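You operate a simulated robot arm through the tools that you are given. There is no shell and no other tool. Be economical: measure what you need, move in short steps, check, and stop when the job is done.

Carry out the task below with a simulated robot arm. There is one attempt and no reset: what you move stays moved.

Task
Open the wide drawer, take the pump from the top of the long bench and leave it in the inside of the wide drawer and shut the drawer again. Then put one of the capacitors from the top of the short bench on the white papers. Then put one of the earth leads from the top of pallet twenty-six on top of the grey motor there. Then open the drawer sixty-four, fetch the bag from the top of the rod bench and set it in the inside of drawer sixty-four and shut the sixty-four again. Then lift the washer ninety lid open. Keep to this order. Set down upright: pump, capacitor, bag.

It is judged by the outcome, as a careful person would: the job done as asked, and still so three seconds after it is handed in. It fails if anything else is knocked over, pushed out of place, dropped, spilled or broken. A push-on lid holds only when it is set on centred and level and pressed home; a screw cap is set on level and turned clockwise until tight.

Robot
A 7-joint arm with a two-finger parallel gripper on a trunk, on a base that drives. Base frame: it is fixed to the floor where the robot stands at the start and does not move with it; the origin is under the middle of the robot, x ahead of it, y to its left, z up. Units: m, rad, N and s.
With the tool pointing down near the work surface it reaches from about 0.38 to 0.8 m from the robot's upright axis, wherever it stands. Its first joint turns from -2.496 to 2.496 rad. Places, roughly: bag [3, -6.25, 0.75]; capacitor [1.25, -0.5, 0.75]; drawer sixty-four [3.5, -6, 0.6]; earth lead (11x2x3 cm) [-0.5, -1.4, 0.7]; inside of drawer sixty-four [3.5, -6.1, 0.6]; inside of the wide drawer [0.8, 0, 0.7]; motor [-1, -1, 0.75]; papers (20x15x3 cm) [1.3, -0.2, 0.8]; pump (6x5x6 cm) [0.7, 1.2, 0.8]; washer ninety lid [-2.6, -6.9, 0.9]; wide drawer [0.7, 0, 0.7]. Payload 3 kg.
The TCP is the grasp point between the finger pads, 0.03 m short of the fingertips. In the tool frame z runs along the fingers and y along their closing line. Largest opening 0.11 m; finger width 0.02, thickness 0.01; the body of the gripper, 0.048 by 0.112 m, starts 0.055 m behind the TCP.
Orientation is that of the tool frame in the base frame, as a unit quaternion [x, y, z, w]. With the fingers straight down and closing along the base's y, the tool's x points along the base's -x, its y along +y and its z along -z.

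Tools
- The arm moves only by the tool apply_moves. Its argument "plan" is a list of rows, each an object (a shift or turn left out is 0, a gripper value left out holds the last) with "xyz": the shift along the tool's x, y, z in units of 20 mm (1.0 is 20 mm), a list of three; "rotation": the turn, a rotation vector about the tool's x, y, z in units of 4 degrees (1.0 is 4 degrees), a list of three; "gripper": the finger opening in m, from 0 to 0.11. In form: [{"xyz": [x, y, z], "rotation": [wx, wy, wz], "gripper": gripper}, ...]. A call has 1 to 12 rows; each row shifts and turns the commanded pose from where the row before left it, along the tool's axes as they then stand. A call with a number of a shift or a turn outside -1 to 1 is refused whole. A row lasts 0.2 s, in which the tool goes at most 0.05 m and 0.15 rad; a call with a longer step from one row to the next is refused whole, and so is a gripper value outside its range. Where a pose cannot be reached the arm comes as near as it can. A force on the tool above 40 N (or 10 N above the force at the start of the call, whichever is more), or a blocked arm, ends the call early, and 0.2 s more pass. Each finger travels about 0.153 m/s and halts on what it meets, pressing with about 22 N; the grip force reading is that of the motor and also rises with nothing between the fingers. The clock runs only during rows and for 0.2 s after the last one: add rows that do not move to give the fingers time. The reply holds the time, the measured pose of the TCP, the force on the tool along the base axes, the opening and the grip force, in the units named above and with some noise, with the torque about the TCP (base axes, N m) and any sound that the robot's microphone picked up, and new pictures: "pictures" is both (left out), scene, wrist or none.
- Cameras (640 x 400 px; columns grow to the right, rows downward): "scene" is now at [0.6096, -0.1389, 1.1344]; the picture's right is [-0.00, -0.94, -0.34], its down [-0.67, -0.25, 0.70] and it looks along [-0.74, 0.23, -0.63] (base axes); focal length 214 px, centre (320, 200). "wrist" rides on the gripper at [0.072, 0.017, -0.103] in the tool frame; the picture's right is [-0.23, 0.97, 0.00], its down [-0.76, -0.18, -0.62] and it looks along [-0.61, -0.14, 0.78] (tool axes); focal length 222 px, centre (320, 200). There is no depth. A picture from a camera that has moved, and an enlarged one, comes with that camera's place and axes in the base frame and with its lens.
- slide_trunk(by): slides the trunk up (or, below 0, down) by that many m; the arm and the scene camera ride with it, the base frame stays. It gives what a move gives, with no picture.
- steer(legs): drives the robot by 1 to 6 legs, each [ahead, turn to the left] in m and rad, along the robot's own axes; the way and the turn of a leg run together, so that a leg with both is an arc; at most 1.5 m and 3.142 rad a leg. The arm and the cameras ride along, it lands a little off, and it stops where it bumps. It gives what a move gives, and a new picture of the scene camera.
- turn_head(pan, tilt): turns the head with the scene camera to pan (to the left, within 1.396 rad either way) and tilt (down, from -0.506 to 1.204), counted from straight ahead of the robot. It gives what a move gives, and a new picture of the scene camera.
- inspect(camera, box): a new picture of the part [left, top, right, bottom] of that camera's present view, enlarged. It takes no simulated time.
- finish_job(): hands the job in; it is judged then, once.

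Go step by step. Nothing tells you exact positions but the pictures and the camera data: compare them with the known pose of the tool, close in by small moves and look again before you grip or let go. The budget is 196 turns and 260 pictures, counting those below and the enlarged ones. Unless the task says otherwise, let go and move clear before handing in.

The tools are called after "Request:" as a command line: name --argument value ..., lists and objects as JSON in quotes. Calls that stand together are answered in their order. apply_moves: Moves the arm, as the interface text tells. Its arguments: {"type":"object","properties":{"plan":{"type":"array","items":{"type":"object","properties":{"xyz":{"type":"array","items":{"type":"number"}},"rotation":{"type":"array","items":{"type":"number"}},"gripper":{"type":"number"}}}},"pictures":{"type":"string","enum":["both","scene","wrist","none"]}},"required":["plan"]} The other tools are called the same way: slide_trunk (by) slides the trunk up or down; steer (legs) drives the base; turn_head (pan, tilt) turns the head that bears the scene camera; inspect (camera, box) takes an enlarged picture of a part of a camera's view; finish_job () hands the job in.

At the start:

```text
clock: 0.0
position: [0.5746, -0.1639, 1.0807]
ee_rot: [0.0, 1.0, 0.0, 0.001]
ft_force: [-0.6, -0.3, -0.5]
moment: [-0.01, 0.01, 0.0]
width: 0.11
finger_force: 0.1
trunk travel left (down, up): [-0.225, 0.265]
robot x, y, heading: [0.0028, -0.0135, 0.001]
head pan, tilt: [0.347, 0.836]
```

scene: 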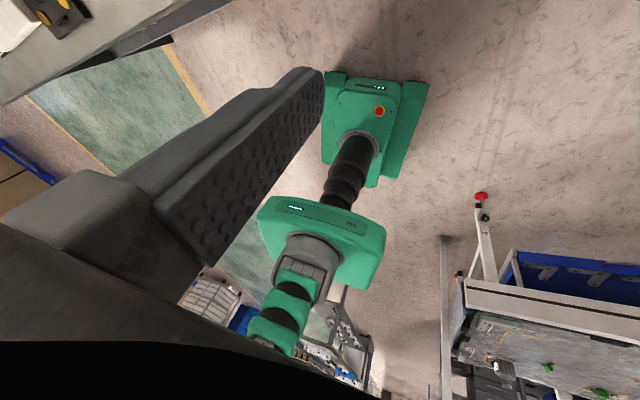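
wrist: 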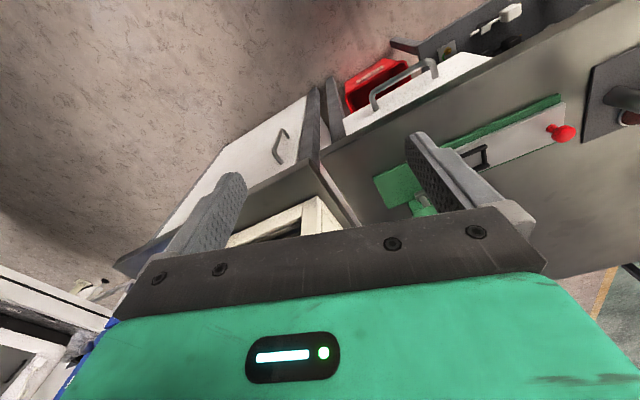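

The scene camera seems to look back at the robot, and the wrist view shows a bench with a drawer. I will turn the head to find out how it looks around.

Request:
turn_head --pan 0 --tilt 0.6

```text
clock: 0.8
position: [0.5735, -0.164, 1.0802]
ee_rot: [0.0, 1.0, 0.0, -0.001]
ft_force: [0.4, 0.4, -0.7]
moment: [0.0, -0.01, 0.0]
width: 0.1101
finger_force: 0.1
trunk travel left (down, up): [-0.225, 0.265]
robot x, y, heading: [0.0024, -0.0133, -0.003]
head pan, tilt: [0.0, 0.6]
camera scene: at [0.6293, -0.1659, 1.1207], right [0.0, -1.0, 0.0], down [-0.82, 0.0, 0.57], along [-0.57, 0.0, -0.82], focal length 214 px, centre (320, 200)
```

scene: 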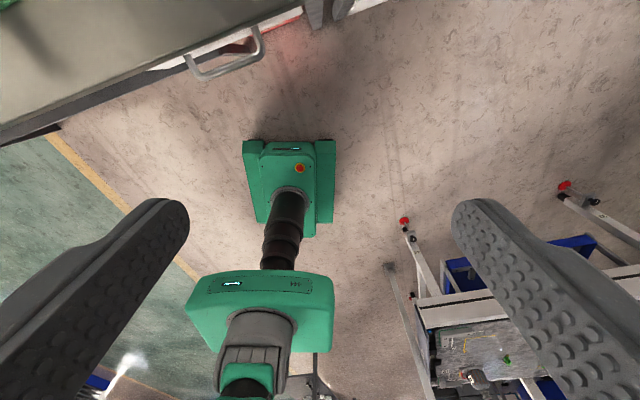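

The scene camera appears to sit near the gripper, with a 90° offset in tilt. I'll look with the tilt raised fully and see what is ahead.

Request:
turn_head --pan 0 --tilt -0.5

Request:
apply_moves --plan '[{"xyz": [1, 0, 0]}, {"xyz": [1, 0, 0]}, {"xyz": [1, 0, 0]}, {"xyz": [0, 0, 0], "rotation": [0, -1, 0]}, {"rotation": [0, -1, 0]}, {"rotation": [0, -1, 0]}, {"rotation": [0, -1, 0]}, {"rotation": [0, -1, 0]}]'

```text
clock: 2.2
position: [0.5726, -0.1647, 1.0813]
ee_rot: [-0.001, 1.0, 0.0, -0.001]
ft_force: [0.1, 0.8, -0.4]
moment: [0.0, -0.01, 0.01]
width: 0.11
finger_force: 0.1
trunk travel left (down, up): [-0.225, 0.265]
robot x, y, heading: [0.001, -0.0145, -0.004]
head pan, tilt: [0.0, -0.499]
camera scene: at [0.7246, -0.1658, 1.1418], right [0.0, -1.0, 0.0], down [-0.88, 0.0, -0.48], along [0.48, 0.0, -0.88], focal length 214 px, centre (320, 200)
```

scene: 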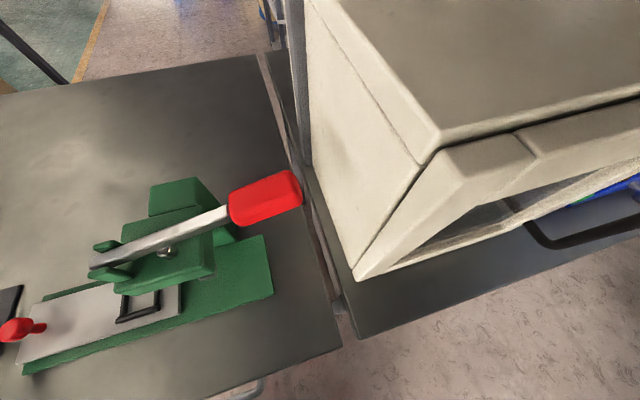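

```text
clock: 4.0
position: [0.5141, -0.1644, 1.0808]
ee_rot: [0.0, 0.985, 0.0, 0.172]
ft_force: [-0.6, 0.3, -0.2]
moment: [-0.01, -0.03, -0.01]
width: 0.1101
finger_force: 0.0
trunk travel left (down, up): [-0.225, 0.265]
robot x, y, heading: [0.0061, -0.0135, -0.003]
head pan, tilt: [0.0, -0.499]
camera scene: at [0.634, -0.1654, 1.1889], right [0.0, -1.0, 0.0], down [-0.66, 0.0, -0.75], along [0.75, 0.0, -0.66], focal length 214 px, centre (320, 200)
camera wrist: at [0.4104, -0.1479, 1.1526], right [0.21, 0.97, 0.08], down [0.5, -0.18, 0.85], along [0.84, -0.14, -0.53], focal length 222 px, centre (320, 200)
```

scene: 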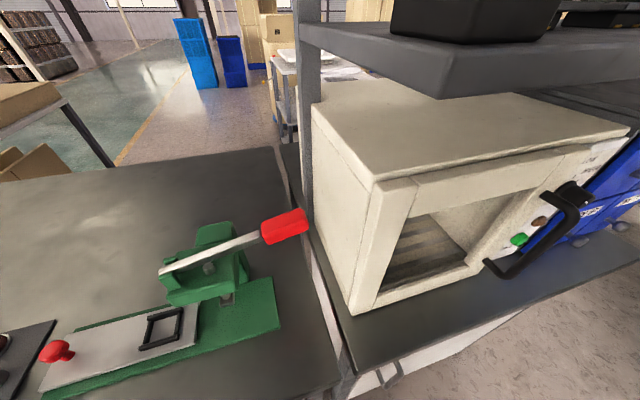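
wrist: 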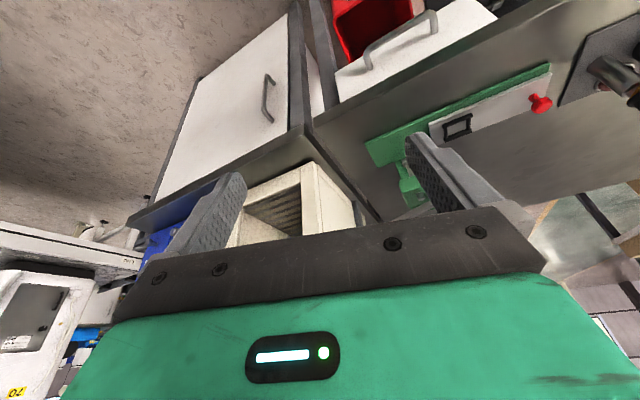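

The scene camera rides on the gripper. I'll look left and right for the drawer, pump, capacitors and papers.

Request:
turn_head --pan 1.1 --tilt -0.5

Request:
turn_head --pan -0.9 --tilt -0.5

```text
clock: 5.3
position: [0.5138, -0.1659, 1.081]
ee_rot: [0.0, 0.985, 0.0, 0.173]
ft_force: [-0.7, -0.4, 0.7]
moment: [-0.01, 0.0, 0.01]
width: 0.1101
finger_force: 0.1
trunk travel left (down, up): [-0.225, 0.265]
robot x, y, heading: [0.0053, -0.0117, 0.003]
head pan, tilt: [1.1, -0.499]
camera scene: at [0.6218, -0.1061, 1.2238], right [0.3, -0.45, -0.84], down [-0.75, 0.43, -0.5], along [0.59, 0.78, -0.21], focal length 214 px, centre (320, 200)
```

scene: 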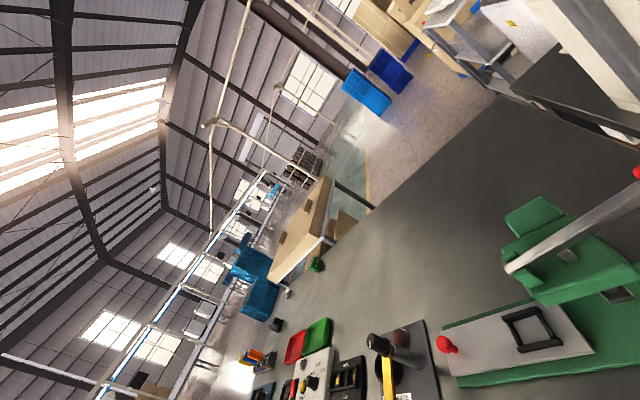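

```text
clock: 7.2
position: [0.5132, -0.1643, 1.0804]
ee_rot: [0.0, 0.985, 0.0, 0.173]
ft_force: [0.1, 0.0, 0.3]
moment: [0.02, -0.01, 0.01]
width: 0.1101
finger_force: 0.2
trunk travel left (down, up): [-0.225, 0.265]
robot x, y, heading: [0.0001, -0.012, -0.005]
head pan, tilt: [-0.901, -0.499]
camera scene: at [0.6255, -0.2184, 1.2132], right [-0.27, -0.62, 0.74], down [-0.72, -0.37, -0.58], along [0.64, -0.69, -0.35], focal length 214 px, centre (320, 200)
```

scene: 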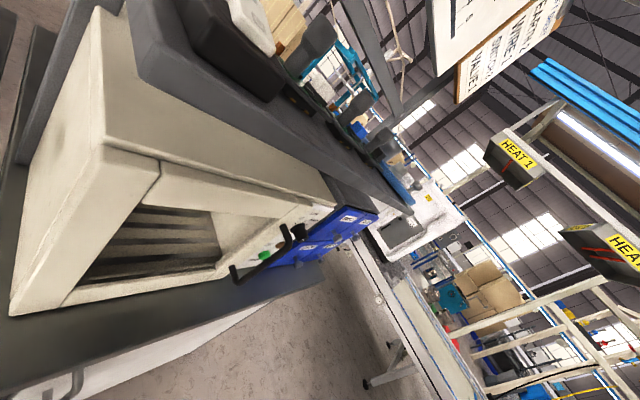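

The long bench runs to the left with small items; the oven with a shelf is to the right. I'll raise the trunk for an overview.

Request:
slide_trunk --by 0.26

Request:
turn_head --pan 0 --tilt -0.3

```text
clock: 9.9
position: [0.5146, -0.1661, 1.3406]
ee_rot: [0.001, 0.985, 0.0, 0.174]
ft_force: [-0.3, 0.6, 1.1]
moment: [-0.02, -0.01, -0.01]
width: 0.1099
finger_force: 0.1
trunk travel left (down, up): [-0.485, 0.005]
robot x, y, heading: [0.0018, -0.0077, -0.004]
head pan, tilt: [-0.901, -0.499]
```

```text
clock: 11.1
position: [0.5139, -0.1647, 1.3399]
ee_rot: [-0.001, 0.985, 0.0, 0.174]
ft_force: [0.3, 0.0, -0.6]
moment: [-0.02, -0.04, 0.0]
width: 0.11
finger_force: 0.0
trunk travel left (down, up): [-0.485, 0.005]
robot x, y, heading: [0.0017, -0.0098, 0.001]
head pan, tilt: [0.0, -0.3]
camera scene: at [0.6245, -0.1659, 1.4336], right [0.0, -1.0, 0.0], down [-0.8, 0.0, -0.6], along [0.6, 0.0, -0.8], focal length 214 px, centre (320, 200)
```

scene: 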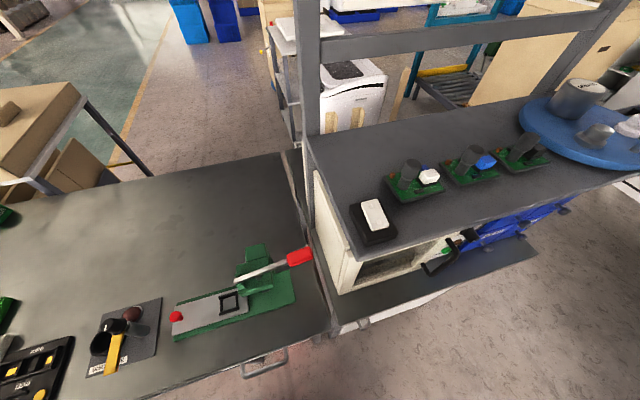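

Found: bench top at z≈0.82, and the wide-drawer handle near (0.62, 0, 0.7). I'll turn the tool level, facing the drawer.

Request:
apply_moves --plan '[{"xyz": [0, 0.6, 0], "rotation": [0, -1, 0]}, {"xyz": [0, 0.6, 0], "rotation": [0, -1, 0]}, {"xyz": [0, 0.6, 0], "rotation": [0, -1, 0]}, {"xyz": [0, 0.6, 0], "rotation": [0, -1, 0]}, {"xyz": [0, 0.6, 0], "rotation": [0, -1, 0]}, {"xyz": [0, 0.6, 0], "rotation": [0, -1, 0]}, {"xyz": [0, 0.6, -0.5], "rotation": [0, -1, 0]}, {"xyz": [0, 0.6, -0.5], "rotation": [0, -1, 0]}, {"xyz": [0, 0.6, -0.5], "rotation": [0, -1, 0]}, {"xyz": [0, 0.6, -0.5], "rotation": [0, -1, 0]}, {"xyz": [0, 0.6, -0.5], "rotation": [0, -1, 0]}, {"xyz": [0, 0.6, -0.5], "rotation": [0, -1, 0]}]' --pictures "none"

Request:
apply_moves --plan '[{"rotation": [0, -1, 0]}, {"rotation": [0, -1, 0]}, {"rotation": [0, -1, 0]}, {"rotation": [0, -1, 0]}, {"rotation": [0, -1, 0]}, {"rotation": [0, -0.5, 0]}]' --pictures "both"

```text
clock: 13.7
position: [0.5046, -0.024, 1.4178]
ee_rot: [0.0, 0.829, 0.0, 0.559]
ft_force: [0.4, 0.0, 0.3]
moment: [0.0, -0.01, -0.04]
width: 0.1101
finger_force: 0.0
out of reach, approached as far as the arm can: row 10, 11, 12
trunk travel left (down, up): [-0.485, 0.005]
robot x, y, heading: [0.0045, -0.0113, 0.001]
head pan, tilt: [0.0, -0.3]
```

```text
clock: 15.1
position: [0.546, -0.0234, 1.4468]
ee_rot: [0.0, 0.768, 0.0, 0.641]
ft_force: [0.5, -0.5, -0.2]
moment: [-0.01, 0.0, 0.01]
width: 0.1098
finger_force: 0.1
out of reach, approached as far as the arm can: row 1, 2, 3, 4, 5
trunk travel left (down, up): [-0.485, 0.005]
robot x, y, heading: [0.0004, -0.0109, 0.0]
head pan, tilt: [0.0, -0.3]
camera scene: at [0.5189, -0.0249, 1.5884], right [0.0, -1.0, 0.0], down [0.12, 0.0, -0.99], along [0.99, 0.0, 0.12], focal length 214 px, centre (320, 200)
camera wrist: at [0.4299, -0.0074, 1.3946], right [0.04, 0.97, 0.22], down [-0.48, -0.18, 0.86], along [0.88, -0.14, 0.46], focal length 222 px, centre (320, 200)
```

scene: 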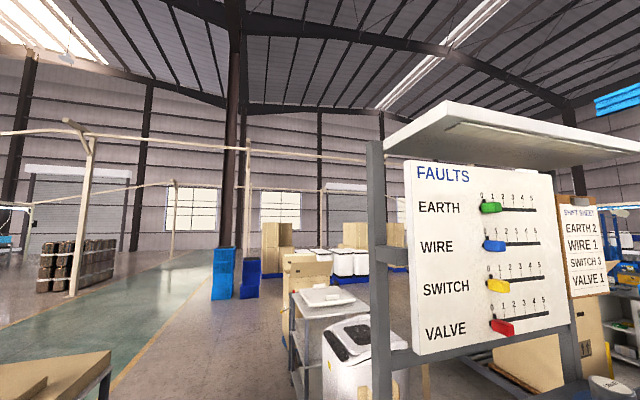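
wrist: 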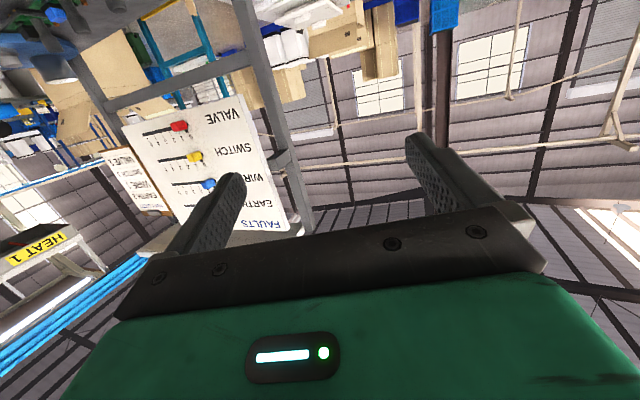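

The level pose is at the reach limit up here; I'll lower the trunk, bringing the tool toward the drawer height.

Request:
slide_trunk --by -0.45

Request:
apply_moves --plan '[{"xyz": [0, 0, -1]}, {"xyz": [0, 0, -1]}, {"xyz": [0, 0, -1]}, {"xyz": [0, 0, 0]}]' --pictures "both"

```text
refused: -0.45 is not a number from -0.4 to 0.4
```

```text
clock: 16.1
position: [0.5204, -0.0249, 1.4811]
ee_rot: [0.0, 0.756, 0.0, 0.655]
ft_force: [0.5, 0.0, -0.1]
moment: [-0.03, -0.02, 0.02]
width: 0.1098
finger_force: 0.0
out of reach, approached as far as the arm can: row 1, 2, 3
trunk travel left (down, up): [-0.485, 0.005]
robot x, y, heading: [0.0021, -0.0157, -0.001]
head pan, tilt: [0.0, -0.3]
camera scene: at [0.4889, -0.0266, 1.6218], right [0.0, -1.0, 0.0], down [0.15, 0.0, -0.99], along [0.99, 0.0, 0.15], focal length 214 px, centre (320, 200)
camera wrist: at [0.4067, -0.0091, 1.425], right [0.03, 0.97, 0.22], down [-0.51, -0.18, 0.84], along [0.86, -0.14, 0.49], focal length 222 px, centre (320, 200)
```

scene: 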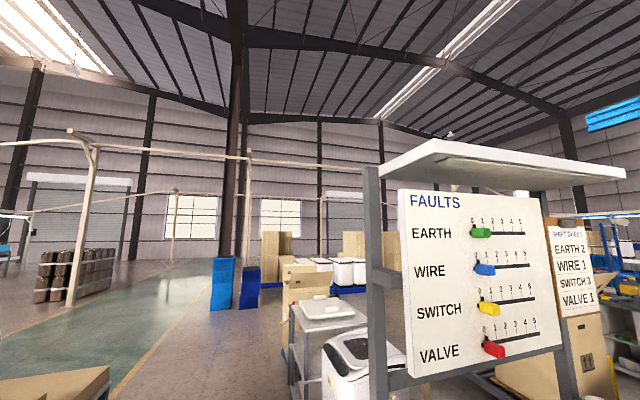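
wrist: 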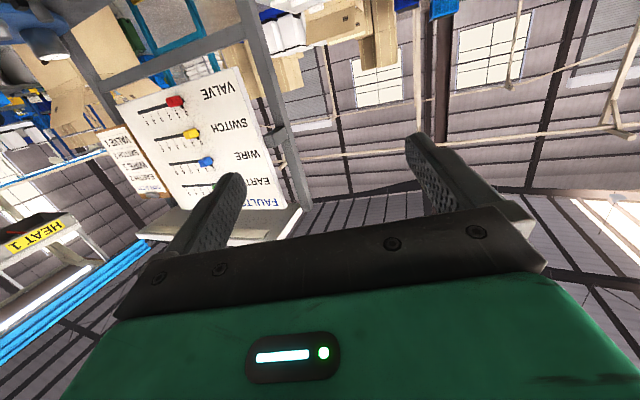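

I'll lower the trunk in two steps and back the base a bit to give the level tool room.

Request:
slide_trunk --by -0.4

Request:
steer --legs '[[-0.25, 0]]'

Request:
apply_moves --plan '[{"xyz": [1, 0, 0]}, {"xyz": [1, 0, 0]}, {"xyz": [1, 0, 0]}, {"xyz": [1, 0, 0]}, {"xyz": [1, 0, 0]}, {"xyz": [1, 0, 0]}, {"xyz": [1, 0, 0]}, {"xyz": [0, 0, 0]}]' --pictures "both"

```text
clock: 19.9
position: [0.5208, -0.0261, 1.0825]
ee_rot: [0.0, 0.757, 0.0, 0.654]
ft_force: [-0.2, 0.7, 0.1]
moment: [-0.04, 0.0, 0.02]
width: 0.1098
finger_force: 0.1
trunk travel left (down, up): [-0.085, 0.405]
robot x, y, heading: [-0.0, -0.0131, -0.003]
head pan, tilt: [0.0, -0.3]
```

```text
clock: 21.7
position: [0.2687, -0.0251, 1.0815]
ee_rot: [-0.001, 0.757, 0.001, 0.654]
ft_force: [-1.3, 0.0, -0.6]
moment: [0.01, 0.01, -0.02]
width: 0.1099
finger_force: 0.1
trunk travel left (down, up): [-0.085, 0.405]
robot x, y, heading: [-0.246, -0.0133, 0.002]
head pan, tilt: [0.0, -0.3]
camera scene: at [0.2384, -0.0261, 1.2215], right [0.0, -1.0, 0.0], down [0.15, 0.0, -0.99], along [0.99, 0.0, 0.15], focal length 214 px, centre (320, 200)
```

scene: 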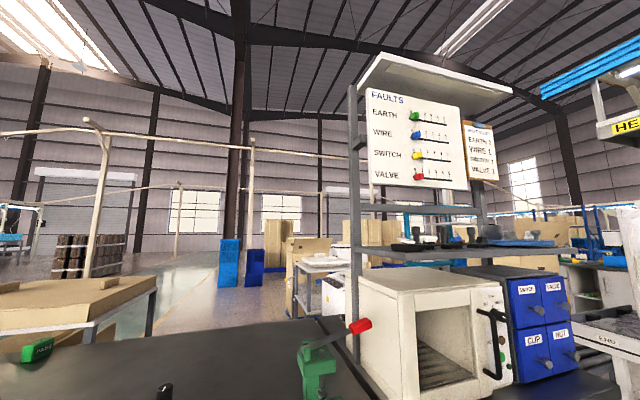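

```text
clock: 23.5
position: [0.2985, -0.0197, 1.0528]
ee_rot: [0.0, 0.759, 0.0, 0.652]
ft_force: [0.4, -0.8, 0.6]
moment: [-0.02, 0.01, -0.04]
width: 0.11
finger_force: 0.0
out of reach, approached as far as the arm can: row 1, 2, 3, 4, 5, 6, 7
trunk travel left (down, up): [-0.085, 0.405]
robot x, y, heading: [-0.2494, -0.0109, -0.003]
head pan, tilt: [0.0, -0.3]
camera scene: at [0.2678, -0.0212, 1.1931], right [0.0, -1.0, 0.0], down [0.15, 0.0, -0.99], along [0.99, 0.0, 0.15], focal length 214 px, centre (320, 200)
camera wrist: at [0.1848, -0.0038, 0.9967], right [0.03, 0.97, 0.22], down [-0.5, -0.18, 0.85], along [0.86, -0.14, 0.48], focal length 222 px, centre (320, 200)
```

scene: 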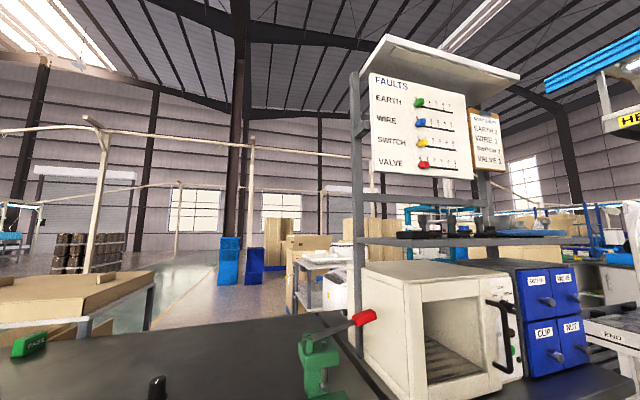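
wrist: 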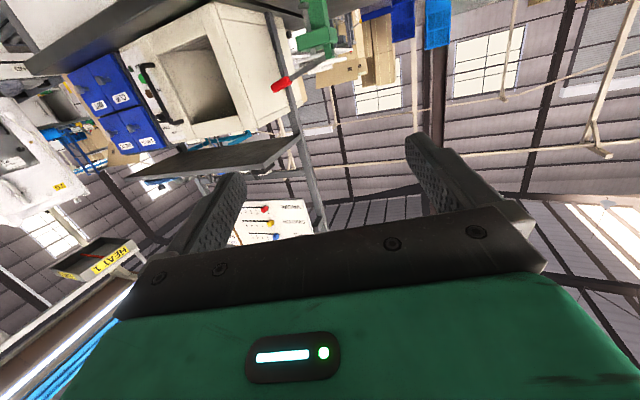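

The tool is too close to the body for a level pose; I'll extend it forward and down in free space.

Request:
apply_moves --plan '[{"xyz": [0, 0, 1]}, {"xyz": [0, 0, 1]}, {"xyz": [0, 0, 1]}, {"xyz": [0, 0, 1]}, {"xyz": [0, 0, 1]}, {"xyz": [1, 0, 0]}, {"xyz": [1, 0, 0]}, {"xyz": [1, 0, 0]}, {"xyz": [1, 0, 0]}, {"xyz": [1, 0, 0]}, {"xyz": [0, 0, 0]}]' --pictures "none"

```text
clock: 25.9
position: [0.3811, -0.0195, 0.9389]
ee_rot: [-0.001, 0.756, 0.001, 0.655]
ft_force: [0.0, 0.9, -0.7]
moment: [-0.03, 0.02, -0.01]
width: 0.1098
finger_force: 0.1
trunk travel left (down, up): [-0.085, 0.405]
robot x, y, heading: [-0.2448, -0.0177, 0.002]
head pan, tilt: [0.0, -0.3]
```

Request:
apply_moves --plan '[{"xyz": [1, 0, 0], "rotation": [0, -1, 0]}, {"xyz": [1, 0, 0], "rotation": [0, -1, 0]}, {"xyz": [1, 0, 0]}, {"xyz": [1, 0, 0]}, {"xyz": [1, 0, 0]}, {"xyz": [1, 0, 0]}, {"xyz": [1, 0, 0]}, {"xyz": [0, 0, 0]}]' --pictures "none"

Request:
turn_head --pan 0 --tilt 0.4

```text
clock: 27.7
position: [0.4092, 0.0204, 0.8807]
ee_rot: [-0.001, 0.709, 0.001, 0.705]
ft_force: [0.2, 0.9, -0.5]
moment: [0.0, 0.01, 0.02]
width: 0.1102
finger_force: 0.0
out of reach, approached as far as the arm can: row 1, 2, 4, 5, 6, 7
trunk travel left (down, up): [-0.085, 0.405]
robot x, y, heading: [-0.2454, -0.0115, -0.001]
head pan, tilt: [0.0, -0.3]
```

```text
clock: 28.8
position: [0.41, 0.0197, 0.8807]
ee_rot: [0.0, 0.71, 0.0, 0.705]
ft_force: [0.1, -0.1, -0.4]
moment: [0.0, 0.01, -0.04]
width: 0.1098
finger_force: 0.0
trunk travel left (down, up): [-0.085, 0.405]
robot x, y, heading: [-0.2482, -0.0108, 0.001]
head pan, tilt: [0.0, 0.4]
camera scene: at [0.373, 0.0192, 0.9526], right [0.0, -1.0, 0.0], down [-0.39, 0.0, -0.92], along [0.92, 0.0, -0.39], focal length 214 px, centre (320, 200)
```

scene: 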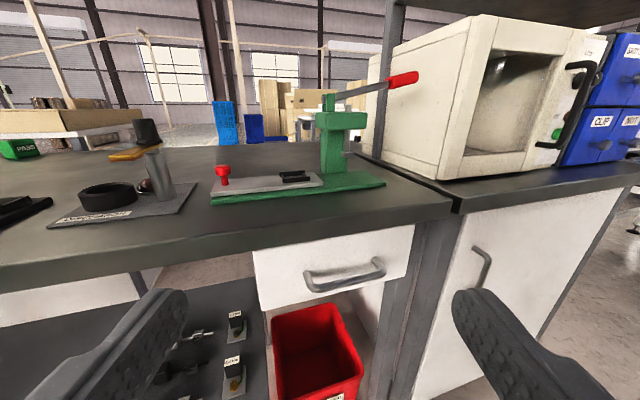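

The drawer handle is at about (0.62, −0.018, 0.72), a horizontal bar. I'll roll the tool 90° so the fingers close vertically on it.

Request:
slide_trunk --by -0.08

Request:
apply_moves --plan '[{"rotation": [0, 0, 1], "gripper": 0.06}, {"rotation": [0, 0, 1]}, {"rotation": [0, 0, 1]}, {"rotation": [0, 0, 1]}, {"rotation": [0, 0, 1]}, {"rotation": [0, 0, 1]}, {"rotation": [0, 0, 1]}, {"rotation": [0, 0, 1]}, {"rotation": [0, 0, 1]}, {"rotation": [0, 0, 1]}, {"rotation": [0, 0, 1]}, {"rotation": [0, 0, 1]}]' --pictures "none"

Request:
apply_moves --plan '[{"rotation": [0, 0, 1]}, {"rotation": [0, 0, 1]}, {"rotation": [0, 0, 1]}, {"rotation": [0, 0, 1]}, {"rotation": [0, 0, 1]}, {"rotation": [0, 0, 1]}, {"rotation": [0, 0, 1]}, {"rotation": [0, 0, 1]}, {"rotation": [0, 0, 1]}, {"rotation": [0, 0, 1]}, {"rotation": [0, 0, 0.5]}]' --pictures "both"

```text
clock: 30.0
position: [0.4096, 0.0203, 0.8012]
ee_rot: [-0.001, 0.71, 0.001, 0.704]
ft_force: [0.1, 0.1, -0.3]
moment: [0.01, 0.04, 0.0]
width: 0.1102
finger_force: 0.0
trunk travel left (down, up): [-0.005, 0.485]
robot x, y, heading: [-0.2482, -0.0112, 0.002]
head pan, tilt: [0.0, 0.4]
```

```text
clock: 32.6
position: [0.4079, 0.0207, 0.8009]
ee_rot: [0.288, 0.648, 0.287, 0.644]
ft_force: [-0.7, -0.2, -0.3]
moment: [0.0, 0.01, 0.03]
width: 0.0599
finger_force: 0.1
trunk travel left (down, up): [-0.005, 0.485]
robot x, y, heading: [-0.2464, -0.0099, -0.0]
head pan, tilt: [0.0, 0.4]
```

```text
clock: 35.0
position: [0.4089, 0.0207, 0.7999]
ee_rot: [0.502, 0.502, 0.499, 0.497]
ft_force: [0.3, 0.2, 0.0]
moment: [0.01, -0.02, 0.02]
width: 0.06
finger_force: 0.0
trunk travel left (down, up): [-0.005, 0.485]
robot x, y, heading: [-0.2527, -0.0134, 0.004]
head pan, tilt: [0.0, 0.4]
camera scene: at [0.3727, -0.0538, 0.7997], right [-0.01, 0.0, -1.0], down [-0.39, 0.92, 0.0], along [0.92, 0.39, -0.01], focal length 214 px, centre (320, 200)
camera wrist: at [0.3059, 0.0922, 0.8187], right [0.01, -0.23, 0.97], down [-0.62, -0.76, -0.17], along [0.78, -0.61, -0.15], focal length 222 px, centre (320, 200)
```

scene: 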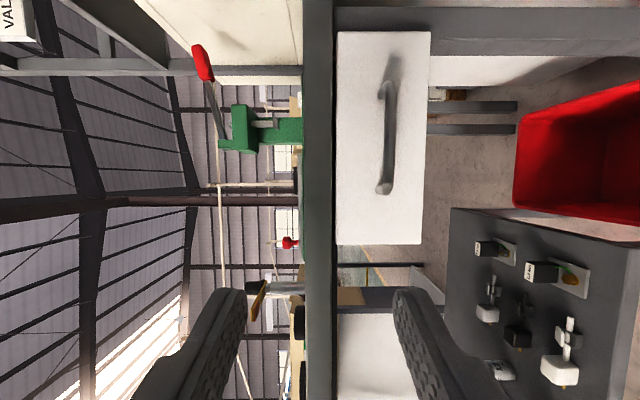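
wrist: 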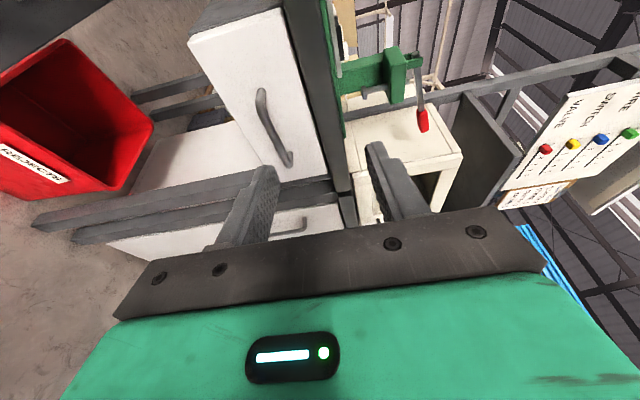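

The handle is at about y=−0.022, z=0.723. I'll align and advance.

Request:
apply_moves --plan '[{"xyz": [-0.7, -1, 0.5]}, {"xyz": [-0.7, -1, 0.5]}, {"xyz": [-0.7, -1, 1]}, {"xyz": [0, -0.8, 1]}, {"xyz": [0, 0, 1]}, {"xyz": [0, 0, 1]}, {"xyz": [0, 0, 1]}, {"xyz": [0, 0, 0]}]' --pictures "both"

```text
clock: 36.8
position: [0.5288, -0.022, 0.7246]
ee_rot: [0.502, 0.502, 0.499, 0.498]
ft_force: [-0.3, -0.3, 0.5]
moment: [0.03, 0.0, 0.02]
width: 0.0599
finger_force: 0.0
trunk travel left (down, up): [-0.005, 0.485]
robot x, y, heading: [-0.2505, -0.0148, 0.001]
head pan, tilt: [0.0, 0.4]
camera scene: at [0.4924, -0.0953, 0.7233], right [-0.01, 0.0, -1.0], down [-0.39, 0.92, 0.0], along [0.92, 0.39, -0.01], focal length 214 px, centre (320, 200)
camera wrist: at [0.4256, 0.0507, 0.7422], right [0.01, -0.23, 0.97], down [-0.62, -0.76, -0.17], along [0.78, -0.61, -0.15], focal length 222 px, centre (320, 200)
```

scene: 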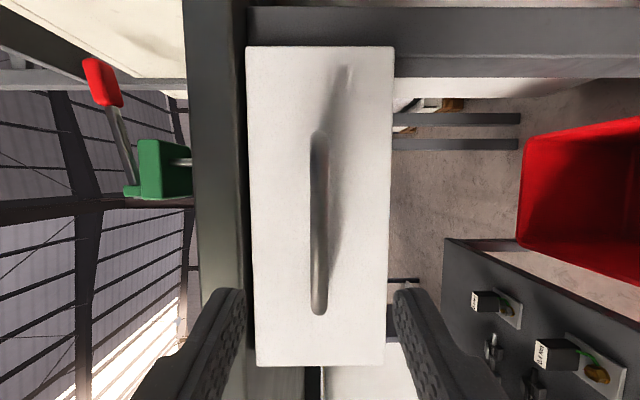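
wrist: 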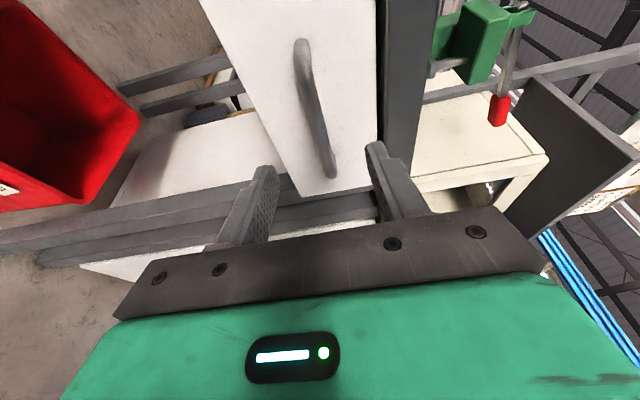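

Request:
apply_moves --plan '[{"xyz": [0, 0, 1]}, {"xyz": [0, 0, 1]}, {"xyz": [0, 0, 1]}, {"xyz": [0, 0, 0.7]}, {"xyz": [0, 0, 0]}]' --pictures "both"

```text
clock: 38.0
position: [0.6023, -0.0215, 0.7236]
ee_rot: [0.501, 0.502, 0.499, 0.498]
ft_force: [0.0, -0.2, -0.7]
moment: [0.03, -0.02, -0.03]
width: 0.0602
finger_force: 0.1
trunk travel left (down, up): [-0.005, 0.485]
robot x, y, heading: [-0.2505, -0.0116, -0.003]
head pan, tilt: [0.0, 0.4]
camera scene: at [0.5662, -0.0956, 0.722], right [-0.01, 0.0, -1.0], down [-0.39, 0.92, 0.0], along [0.92, 0.39, -0.01], focal length 214 px, centre (320, 200)
camera wrist: at [0.4995, 0.0504, 0.7408], right [0.01, -0.23, 0.97], down [-0.62, -0.76, -0.17], along [0.78, -0.61, -0.15], focal length 222 px, centre (320, 200)
```

scene: 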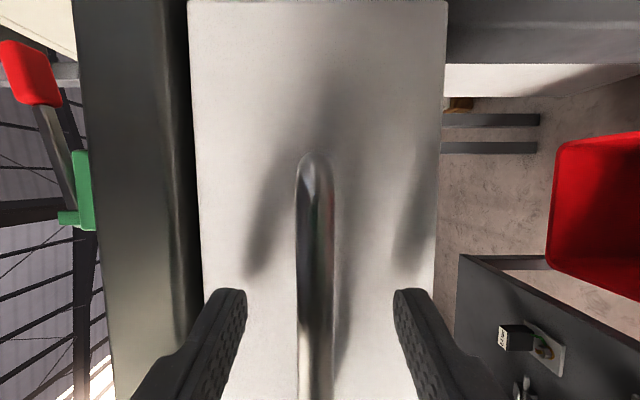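
wrist: 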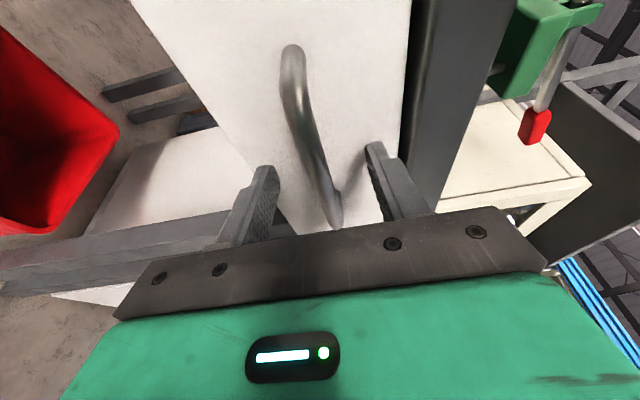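

The bar lies between the fingers; I'll grip and pull back.

Request:
apply_moves --plan '[{"gripper": 0}, {}, {}, {}]' --pictures "none"

Request:
apply_moves --plan '[{"xyz": [0, 0, -0.5]}, {"xyz": [0, 0, -0.7]}, {"xyz": [0, 0, -1]}, {"xyz": [0, 0, -1]}, {"xyz": [0, 0, -1]}, {}]' --pictures "scene"

```text
clock: 39.0
position: [0.6032, -0.0224, 0.7255]
ee_rot: [0.501, 0.501, 0.499, 0.498]
ft_force: [1.3, -0.4, 10.3]
moment: [-0.11, -0.13, 0.3]
width: 0.0118
finger_force: 45.7
trunk travel left (down, up): [-0.005, 0.485]
robot x, y, heading: [-0.2456, -0.0131, 0.002]
head pan, tilt: [0.0, 0.4]
```

```text
clock: 40.4
position: [0.5192, -0.0234, 0.7244]
ee_rot: [0.503, 0.5, 0.499, 0.498]
ft_force: [9.3, -33.4, 14.7]
moment: [-0.15, -0.15, -0.33]
width: 0.0121
finger_force: 44.7
trunk travel left (down, up): [-0.005, 0.485]
robot x, y, heading: [-0.251, -0.0136, 0.001]
head pan, tilt: [0.0, 0.4]
camera scene: at [0.4818, -0.0977, 0.7232], right [0.0, 0.0, -1.0], down [-0.39, 0.92, 0.0], along [0.92, 0.39, 0.0], focal length 214 px, centre (320, 200)
```

scene: 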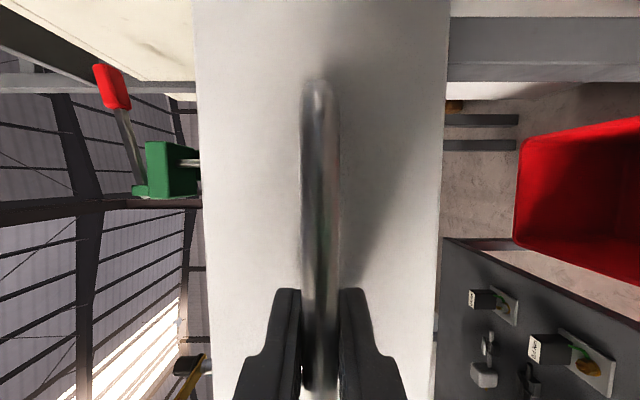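

The drawer moves. I'll ease the sideways force and pull on by backing the base.

Request:
apply_moves --plan '[{"xyz": [-0.15, 0, 0]}, {}]' --pictures "none"

Request:
steer --legs '[[-0.15, 0]]'

```text
clock: 41.0
position: [0.5172, -0.0237, 0.7246]
ee_rot: [0.5, 0.503, 0.5, 0.497]
ft_force: [3.3, -12.4, 18.8]
moment: [0.03, -0.21, -0.21]
width: 0.0119
finger_force: 45.1
trunk travel left (down, up): [-0.005, 0.485]
robot x, y, heading: [-0.2462, -0.0109, 0.001]
head pan, tilt: [0.0, 0.4]
```

```text
clock: 41.9
position: [0.4915, -0.03, 0.7251]
ee_rot: [0.504, 0.499, 0.496, 0.501]
ft_force: [-0.5, 0.6, -3.2]
moment: [-0.25, -0.04, 0.4]
width: 0.0119
finger_force: 45.8
trunk travel left (down, up): [-0.005, 0.485]
robot x, y, heading: [-0.2766, -0.0138, -0.003]
head pan, tilt: [0.0, 0.4]
stopped in leg 1: the force on the tool passed its limit at 50 N (the readings are from after the stop); the commanded pose is now the measured one
camera scene: at [0.4543, -0.1032, 0.7233], right [-0.01, 0.0, -1.0], down [-0.38, 0.92, 0.0], along [0.92, 0.38, -0.01], focal length 214 px, centre (320, 200)
```

scene: 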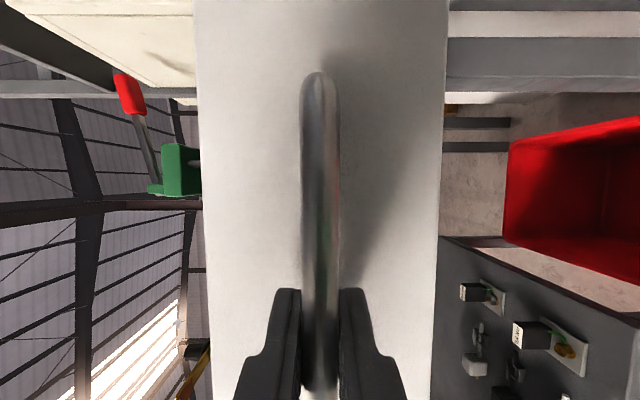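

The base drive jerks; I'll continue pulling with the arm in small steps.

Request:
apply_moves --plan '[{"xyz": [0, 0, -0.5]}, {"xyz": [0, 0, -0.5]}, {"xyz": [0, 0, -0.5]}, {"xyz": [0, 0, -0.5]}, {"xyz": [0, 0, -0.5]}, {"xyz": [0, 0, -0.5]}, {"xyz": [0, 0, -0.5]}, {"xyz": [0, 0, -0.5]}, {"xyz": [0, 0, -0.5]}, {"xyz": [0, 0, -0.5]}]' --pictures "none"

```text
clock: 43.0
position: [0.4458, -0.0332, 0.7254]
ee_rot: [0.507, 0.497, 0.494, 0.501]
ft_force: [0.3, -4.0, -14.9]
moment: [-0.5, 0.03, -0.96]
width: 0.0116
finger_force: 45.0
trunk travel left (down, up): [-0.005, 0.485]
robot x, y, heading: [-0.2774, -0.0143, -0.0]
head pan, tilt: [0.0, 0.4]
stopped in row 5: the force on the tool passed its limit at 42 N (the readings are from after the stop); the commanded pose is now the measured one
```

Request:
apply_moves --plan '[{"xyz": [0, 0, -0.4]}, {"xyz": [0, 0, -0.4]}, {"xyz": [0, 0, -0.4]}, {"xyz": [0, 0, -0.4]}, {"xyz": [0, 0, -0.4]}, {"xyz": [0, 0, -0.4]}]' --pictures "scene"

```text
clock: 43.7
position: [0.4302, -0.0376, 0.725]
ee_rot: [0.51, 0.494, 0.492, 0.504]
ft_force: [1.0, -3.9, -17.2]
moment: [-0.6, -0.06, -1.38]
width: 0.012
finger_force: 45.3
trunk travel left (down, up): [-0.005, 0.485]
robot x, y, heading: [-0.2744, -0.0146, -0.001]
head pan, tilt: [0.0, 0.4]
stopped in row 3: the force on the tool passed its limit at 47 N (the readings are from after the stop); the commanded pose is now the measured one
camera scene: at [0.3912, -0.1102, 0.7232], right [-0.01, 0.0, -1.0], down [-0.36, 0.93, 0.01], along [0.93, 0.36, -0.01], focal length 214 px, centre (320, 200)
```

scene: 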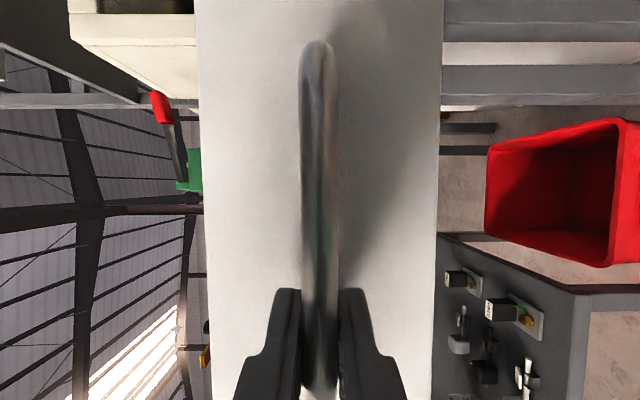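

The grip drifted sideways along the bar; I'll regrip centred and square, then pull more.

Request:
apply_moves --plan '[{"gripper": 0.04}, {}, {"xyz": [0.4, 0, 0], "rotation": [0, 0.4, 0]}, {"xyz": [0.4, 0, 0]}, {"gripper": 0.0}, {}, {}]' --pictures "none"

Request:
apply_moves --plan '[{"xyz": [0, 0, -0.5]}, {"xyz": [0, 0, -0.5]}, {"xyz": [0, 0, -0.5]}, {"xyz": [0, 0, -0.5]}, {"xyz": [0, 0, -0.5]}]' --pictures "none"

```text
clock: 45.3
position: [0.4305, -0.0216, 0.7247]
ee_rot: [0.502, 0.501, 0.5, 0.497]
ft_force: [-0.3, 0.3, -18.4]
moment: [0.35, -0.26, 0.0]
width: 0.0118
finger_force: 44.9
trunk travel left (down, up): [-0.005, 0.485]
robot x, y, heading: [-0.2752, -0.0128, 0.001]
head pan, tilt: [0.0, 0.4]
```

```text
clock: 46.0
position: [0.4083, -0.0265, 0.7249]
ee_rot: [0.507, 0.498, 0.496, 0.499]
ft_force: [1.2, -4.8, -13.8]
moment: [0.37, -0.37, -1.44]
width: 0.012
finger_force: 44.7
trunk travel left (down, up): [-0.005, 0.485]
robot x, y, heading: [-0.2769, -0.0142, -0.0]
head pan, tilt: [0.0, 0.4]
stopped in row 3: the force on the tool passed its limit at 48 N (the readings are from after the stop); the commanded pose is now the measured one
```

The bench is turned about 17.5°, so the drawer slides along (−0.95, −0.30). I'll regrip at the bar's centre, aligned to that direction, and pull on.

Request:
apply_moves --plan '[{"gripper": 0.05}, {}, {"xyz": [-0.9, 0, 0.3], "rotation": [0, 0, 0]}, {"xyz": [-0.9, 0, 0.3]}, {"xyz": [-0.8, 0, 0.25]}, {"rotation": [0, 1, 0]}, {"rotation": [0, 1, 0]}, {"rotation": [0, 1, 0]}, {"rotation": [0, 1, 0]}, {"rotation": [0, 0.5, 0]}, {}]' --pictures "both"

```text
clock: 48.4
position: [0.4239, -0.0756, 0.727]
ee_rot: [0.42, 0.57, 0.571, 0.415]
ft_force: [0.5, 0.8, -0.1]
moment: [0.01, 0.01, 0.02]
width: 0.05
finger_force: 0.1
trunk travel left (down, up): [-0.005, 0.485]
robot x, y, heading: [-0.274, -0.0152, 0.001]
head pan, tilt: [0.0, 0.4]
camera scene: at [0.4121, -0.1588, 0.7245], right [-0.01, 0.0, -1.0], down [-0.65, 0.76, 0.01], along [0.76, 0.65, 0.0], focal length 214 px, centre (320, 200)
camera wrist: at [0.3046, -0.0395, 0.744], right [0.07, -0.22, 0.97], down [-0.37, -0.91, -0.18], along [0.93, -0.34, -0.15], focal length 222 px, centre (320, 200)
```

scene: 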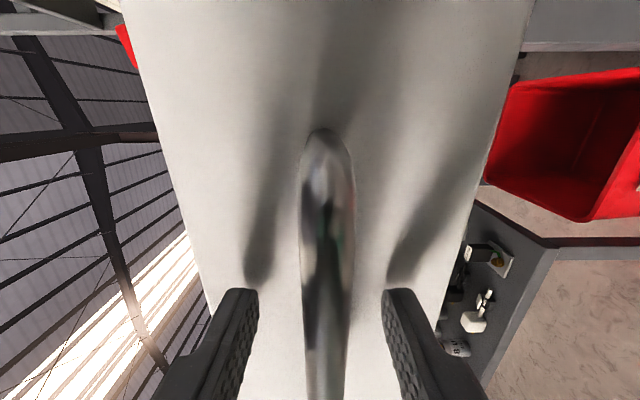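
wrist: 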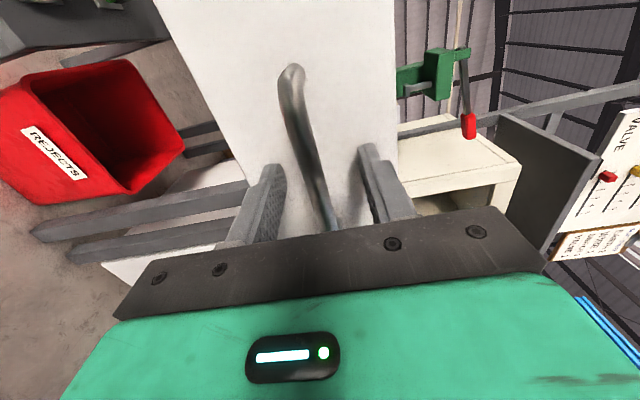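

Request:
apply_moves --plan '[{"gripper": 0.0}, {}, {}, {"xyz": [0, 0, -0.4]}, {"xyz": [0, 0, -0.6]}, {"xyz": [0, 0, -0.7]}, {"xyz": [0, 0, -0.7]}, {"xyz": [0, 0, -0.7]}, {"xyz": [0, 0, -0.7]}, {"xyz": [0, 0, -0.4]}]' --pictures "scene"

```text
clock: 50.4
position: [0.3561, -0.0986, 0.724]
ee_rot: [0.421, 0.573, 0.569, 0.413]
ft_force: [0.3, 2.6, -21.3]
moment: [-0.4, 0.0, 0.1]
width: 0.0118
finger_force: 45.1
trunk travel left (down, up): [-0.005, 0.485]
robot x, y, heading: [-0.2754, -0.0121, -0.001]
head pan, tilt: [0.0, 0.4]
stopped in row 9: the force on the tool passed its limit at 41 N (the readings are from after the stop); the commanded pose is now the measured one
camera scene: at [0.3435, -0.18, 0.7231], right [-0.01, 0.0, -1.0], down [-0.65, 0.76, 0.01], along [0.76, 0.65, -0.01], focal length 214 px, centre (320, 200)
```

scene: 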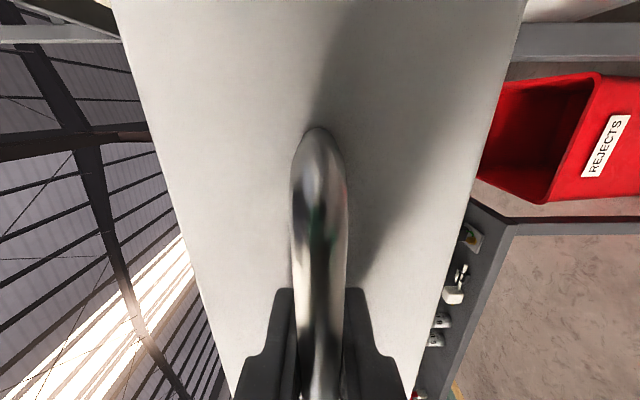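

The drawer is at its stop (about 0.26 m open, handle at (0.356, −0.099, 0.724)). I'll release and back off.

Request:
apply_moves --plan '[{"gripper": 0.06}, {}, {}]' --pictures "none"

Request:
steer --legs '[[-0.25, 0]]'

Request:
slide_trunk --by 0.4

```text
clock: 51.1
position: [0.3551, -0.0985, 0.727]
ee_rot: [0.42, 0.572, 0.57, 0.415]
ft_force: [0.3, -0.1, 0.0]
moment: [0.01, 0.01, 0.03]
width: 0.06
finger_force: 0.1
trunk travel left (down, up): [-0.005, 0.485]
robot x, y, heading: [-0.2773, -0.0124, -0.001]
head pan, tilt: [0.0, 0.4]
```

```text
clock: 53.0
position: [0.1058, -0.099, 0.7277]
ee_rot: [0.42, 0.571, 0.571, 0.414]
ft_force: [-0.1, -0.4, 0.8]
moment: [0.02, 0.01, -0.04]
width: 0.0602
finger_force: 0.0
trunk travel left (down, up): [-0.005, 0.485]
robot x, y, heading: [-0.5265, -0.0115, -0.002]
head pan, tilt: [0.0, 0.4]
camera scene: at [0.093, -0.1811, 0.725], right [-0.01, 0.0, -1.0], down [-0.65, 0.76, 0.01], along [0.76, 0.65, 0.0], focal length 214 px, centre (320, 200)
```

scene: 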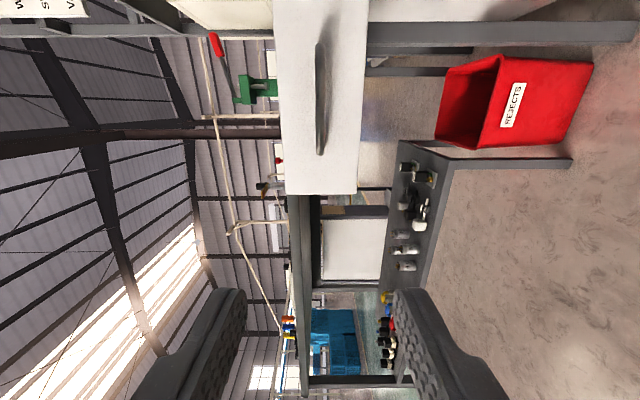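

```text
clock: 56.8
position: [0.1056, -0.0996, 1.1279]
ee_rot: [0.419, 0.571, 0.57, 0.415]
ft_force: [0.3, 0.2, 0.1]
moment: [0.06, -0.02, 0.02]
width: 0.0605
finger_force: 0.1
trunk travel left (down, up): [-0.405, 0.085]
robot x, y, heading: [-0.5203, -0.0119, -0.009]
head pan, tilt: [0.0, 0.4]
```

The drawer stays open and I'm clear. Now I'll turn the tool to point straight down with a combined rotation.

Request:
apply_moves --plan '[{"rotation": [1, 1, -1]}, {"rotation": [1, 1, -1]}, {"rotation": [1, 1, -1]}, {"rotation": [1, 1, -1]}, {"rotation": [1, 1, -1]}, {"rotation": [1, 1, -1]}, {"rotation": [1, 1, -1]}, {"rotation": [1, 1, -1]}, {"rotation": [1, 1, -1]}, {"rotation": [1, 1, -1]}, {"rotation": [1, 1, -1]}, {"rotation": [1, 1, -1]}]' --pictures "none"

Request:
apply_moves --plan '[{"rotation": [1, 1, -1]}, {"rotation": [1, 1, -1]}, {"rotation": [1, 1, -1]}, {"rotation": [1, 1, -1]}, {"rotation": [1, 1, -1]}, {"rotation": [0.33, 0.33, -0.33]}, {"gripper": 0.11}]' --pictures "none"

Request:
turn_head --pan 0.3 --tilt -0.5

```text
clock: 59.4
position: [0.1065, -0.0994, 1.1281]
ee_rot: [0.036, 0.966, 0.209, 0.148]
ft_force: [-1.3, 0.0, 0.0]
moment: [0.0, 0.02, -0.01]
width: 0.0599
finger_force: 0.0
trunk travel left (down, up): [-0.405, 0.085]
robot x, y, heading: [-0.5253, -0.0084, -0.003]
head pan, tilt: [0.0, 0.4]
```

```text
clock: 61.0
position: [0.1071, -0.0999, 1.1273]
ee_rot: [-0.152, 0.988, 0.002, -0.003]
ft_force: [-0.2, 0.1, -0.8]
moment: [0.05, 0.0, 0.05]
width: 0.11
finger_force: 0.1
trunk travel left (down, up): [-0.405, 0.085]
robot x, y, heading: [-0.5276, -0.0094, -0.006]
head pan, tilt: [0.0, 0.4]
```

```text
clock: 62.2
position: [0.1072, -0.0983, 1.1278]
ee_rot: [-0.153, 0.988, 0.002, -0.004]
ft_force: [0.6, -0.2, -0.1]
moment: [-0.01, 0.02, -0.01]
width: 0.1101
finger_force: 0.1
trunk travel left (down, up): [-0.405, 0.085]
robot x, y, heading: [-0.525, -0.013, -0.001]
head pan, tilt: [0.3, -0.499]
camera scene: at [0.2442, -0.0361, 1.1905], right [0.29, -0.91, -0.3], down [-0.88, -0.13, -0.45], along [0.37, 0.39, -0.84], focal length 214 px, centre (320, 200)
```

scene: 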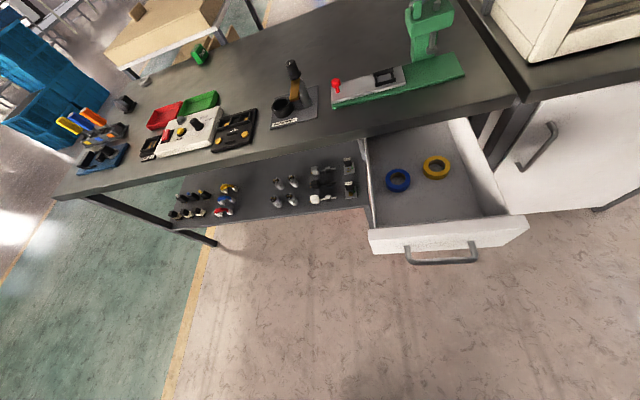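

The drawer holds two tape rolls; the pump is probably the dark thing at the bench's far-left corner. I'll zoom in on it.

Request:
inspect --camera "scene" --box '[60, 70, 220, 170]'

Request:
inspect --camera "scene" --box '[350, 100, 540, 270]'

```text
4.00 times, centred on (140, 120) of scene
camera zoom: at [0.2442, -0.0361, 1.1905], right [0.29, -0.91, -0.3], down [-0.88, -0.13, -0.45], along [0.37, 0.39, -0.84], focal length 858 px, centre (1040, 520)
```

zoom: 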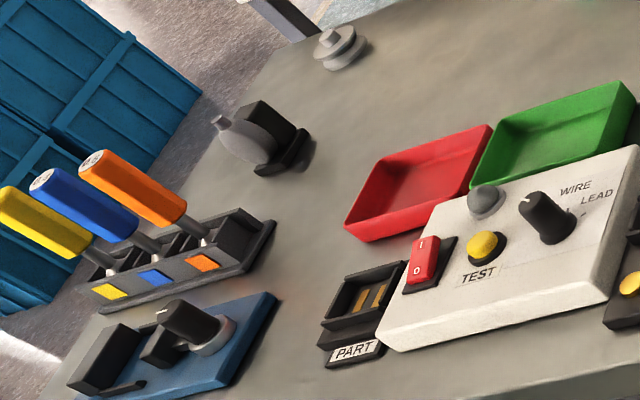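

```text
2.35 times, centred on (445, 185) of scene
camera zoom: at [0.2442, -0.0361, 1.1905], right [0.29, -0.91, -0.3], down [-0.88, -0.13, -0.45], along [0.37, 0.39, -0.84], focal length 505 px, centre (26, 235)
```

zoom: 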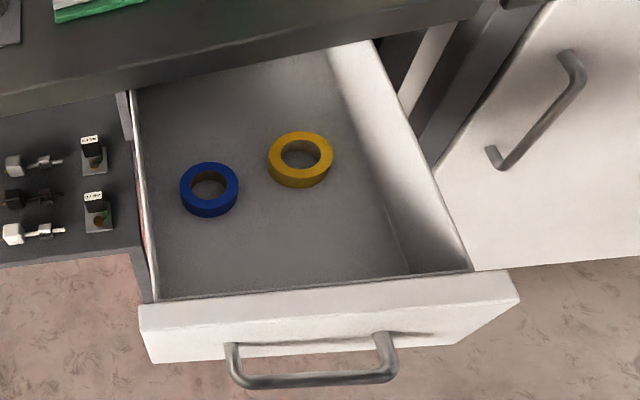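

The pump stands at about (0.70, 1.15, 0.85) near the bench's left end. I'll drive to stand in front of it.

Request:
steer --legs '[[0, 1.054], [1.09, 0], [0, -0.749]]'

```text
clock: 72.5
position: [0.6592, 1.0153, 1.1277]
ee_rot: [-0.291, 0.957, 0.002, -0.004]
ft_force: [-0.6, 0.3, -0.4]
moment: [0.01, -0.03, 0.03]
width: 0.11
finger_force: 0.1
trunk travel left (down, up): [-0.405, 0.085]
robot x, y, heading: [0.0247, 0.9601, 0.283]
head pan, tilt: [0.3, -0.499]
camera scene: at [0.7734, 1.1147, 1.1904], right [0.53, -0.79, -0.3], down [-0.81, -0.37, -0.45], along [0.25, 0.48, -0.84], focal length 214 px, centre (320, 200)
```

scene: 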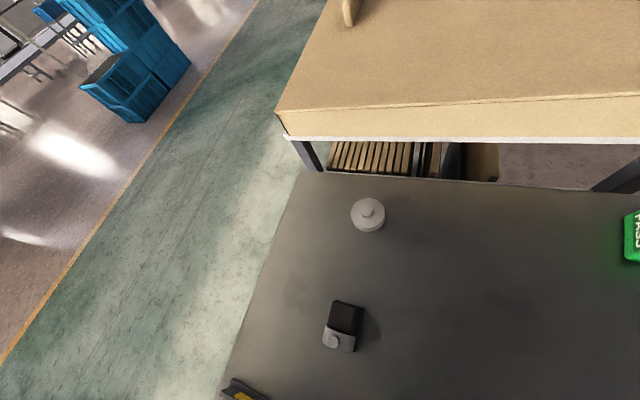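

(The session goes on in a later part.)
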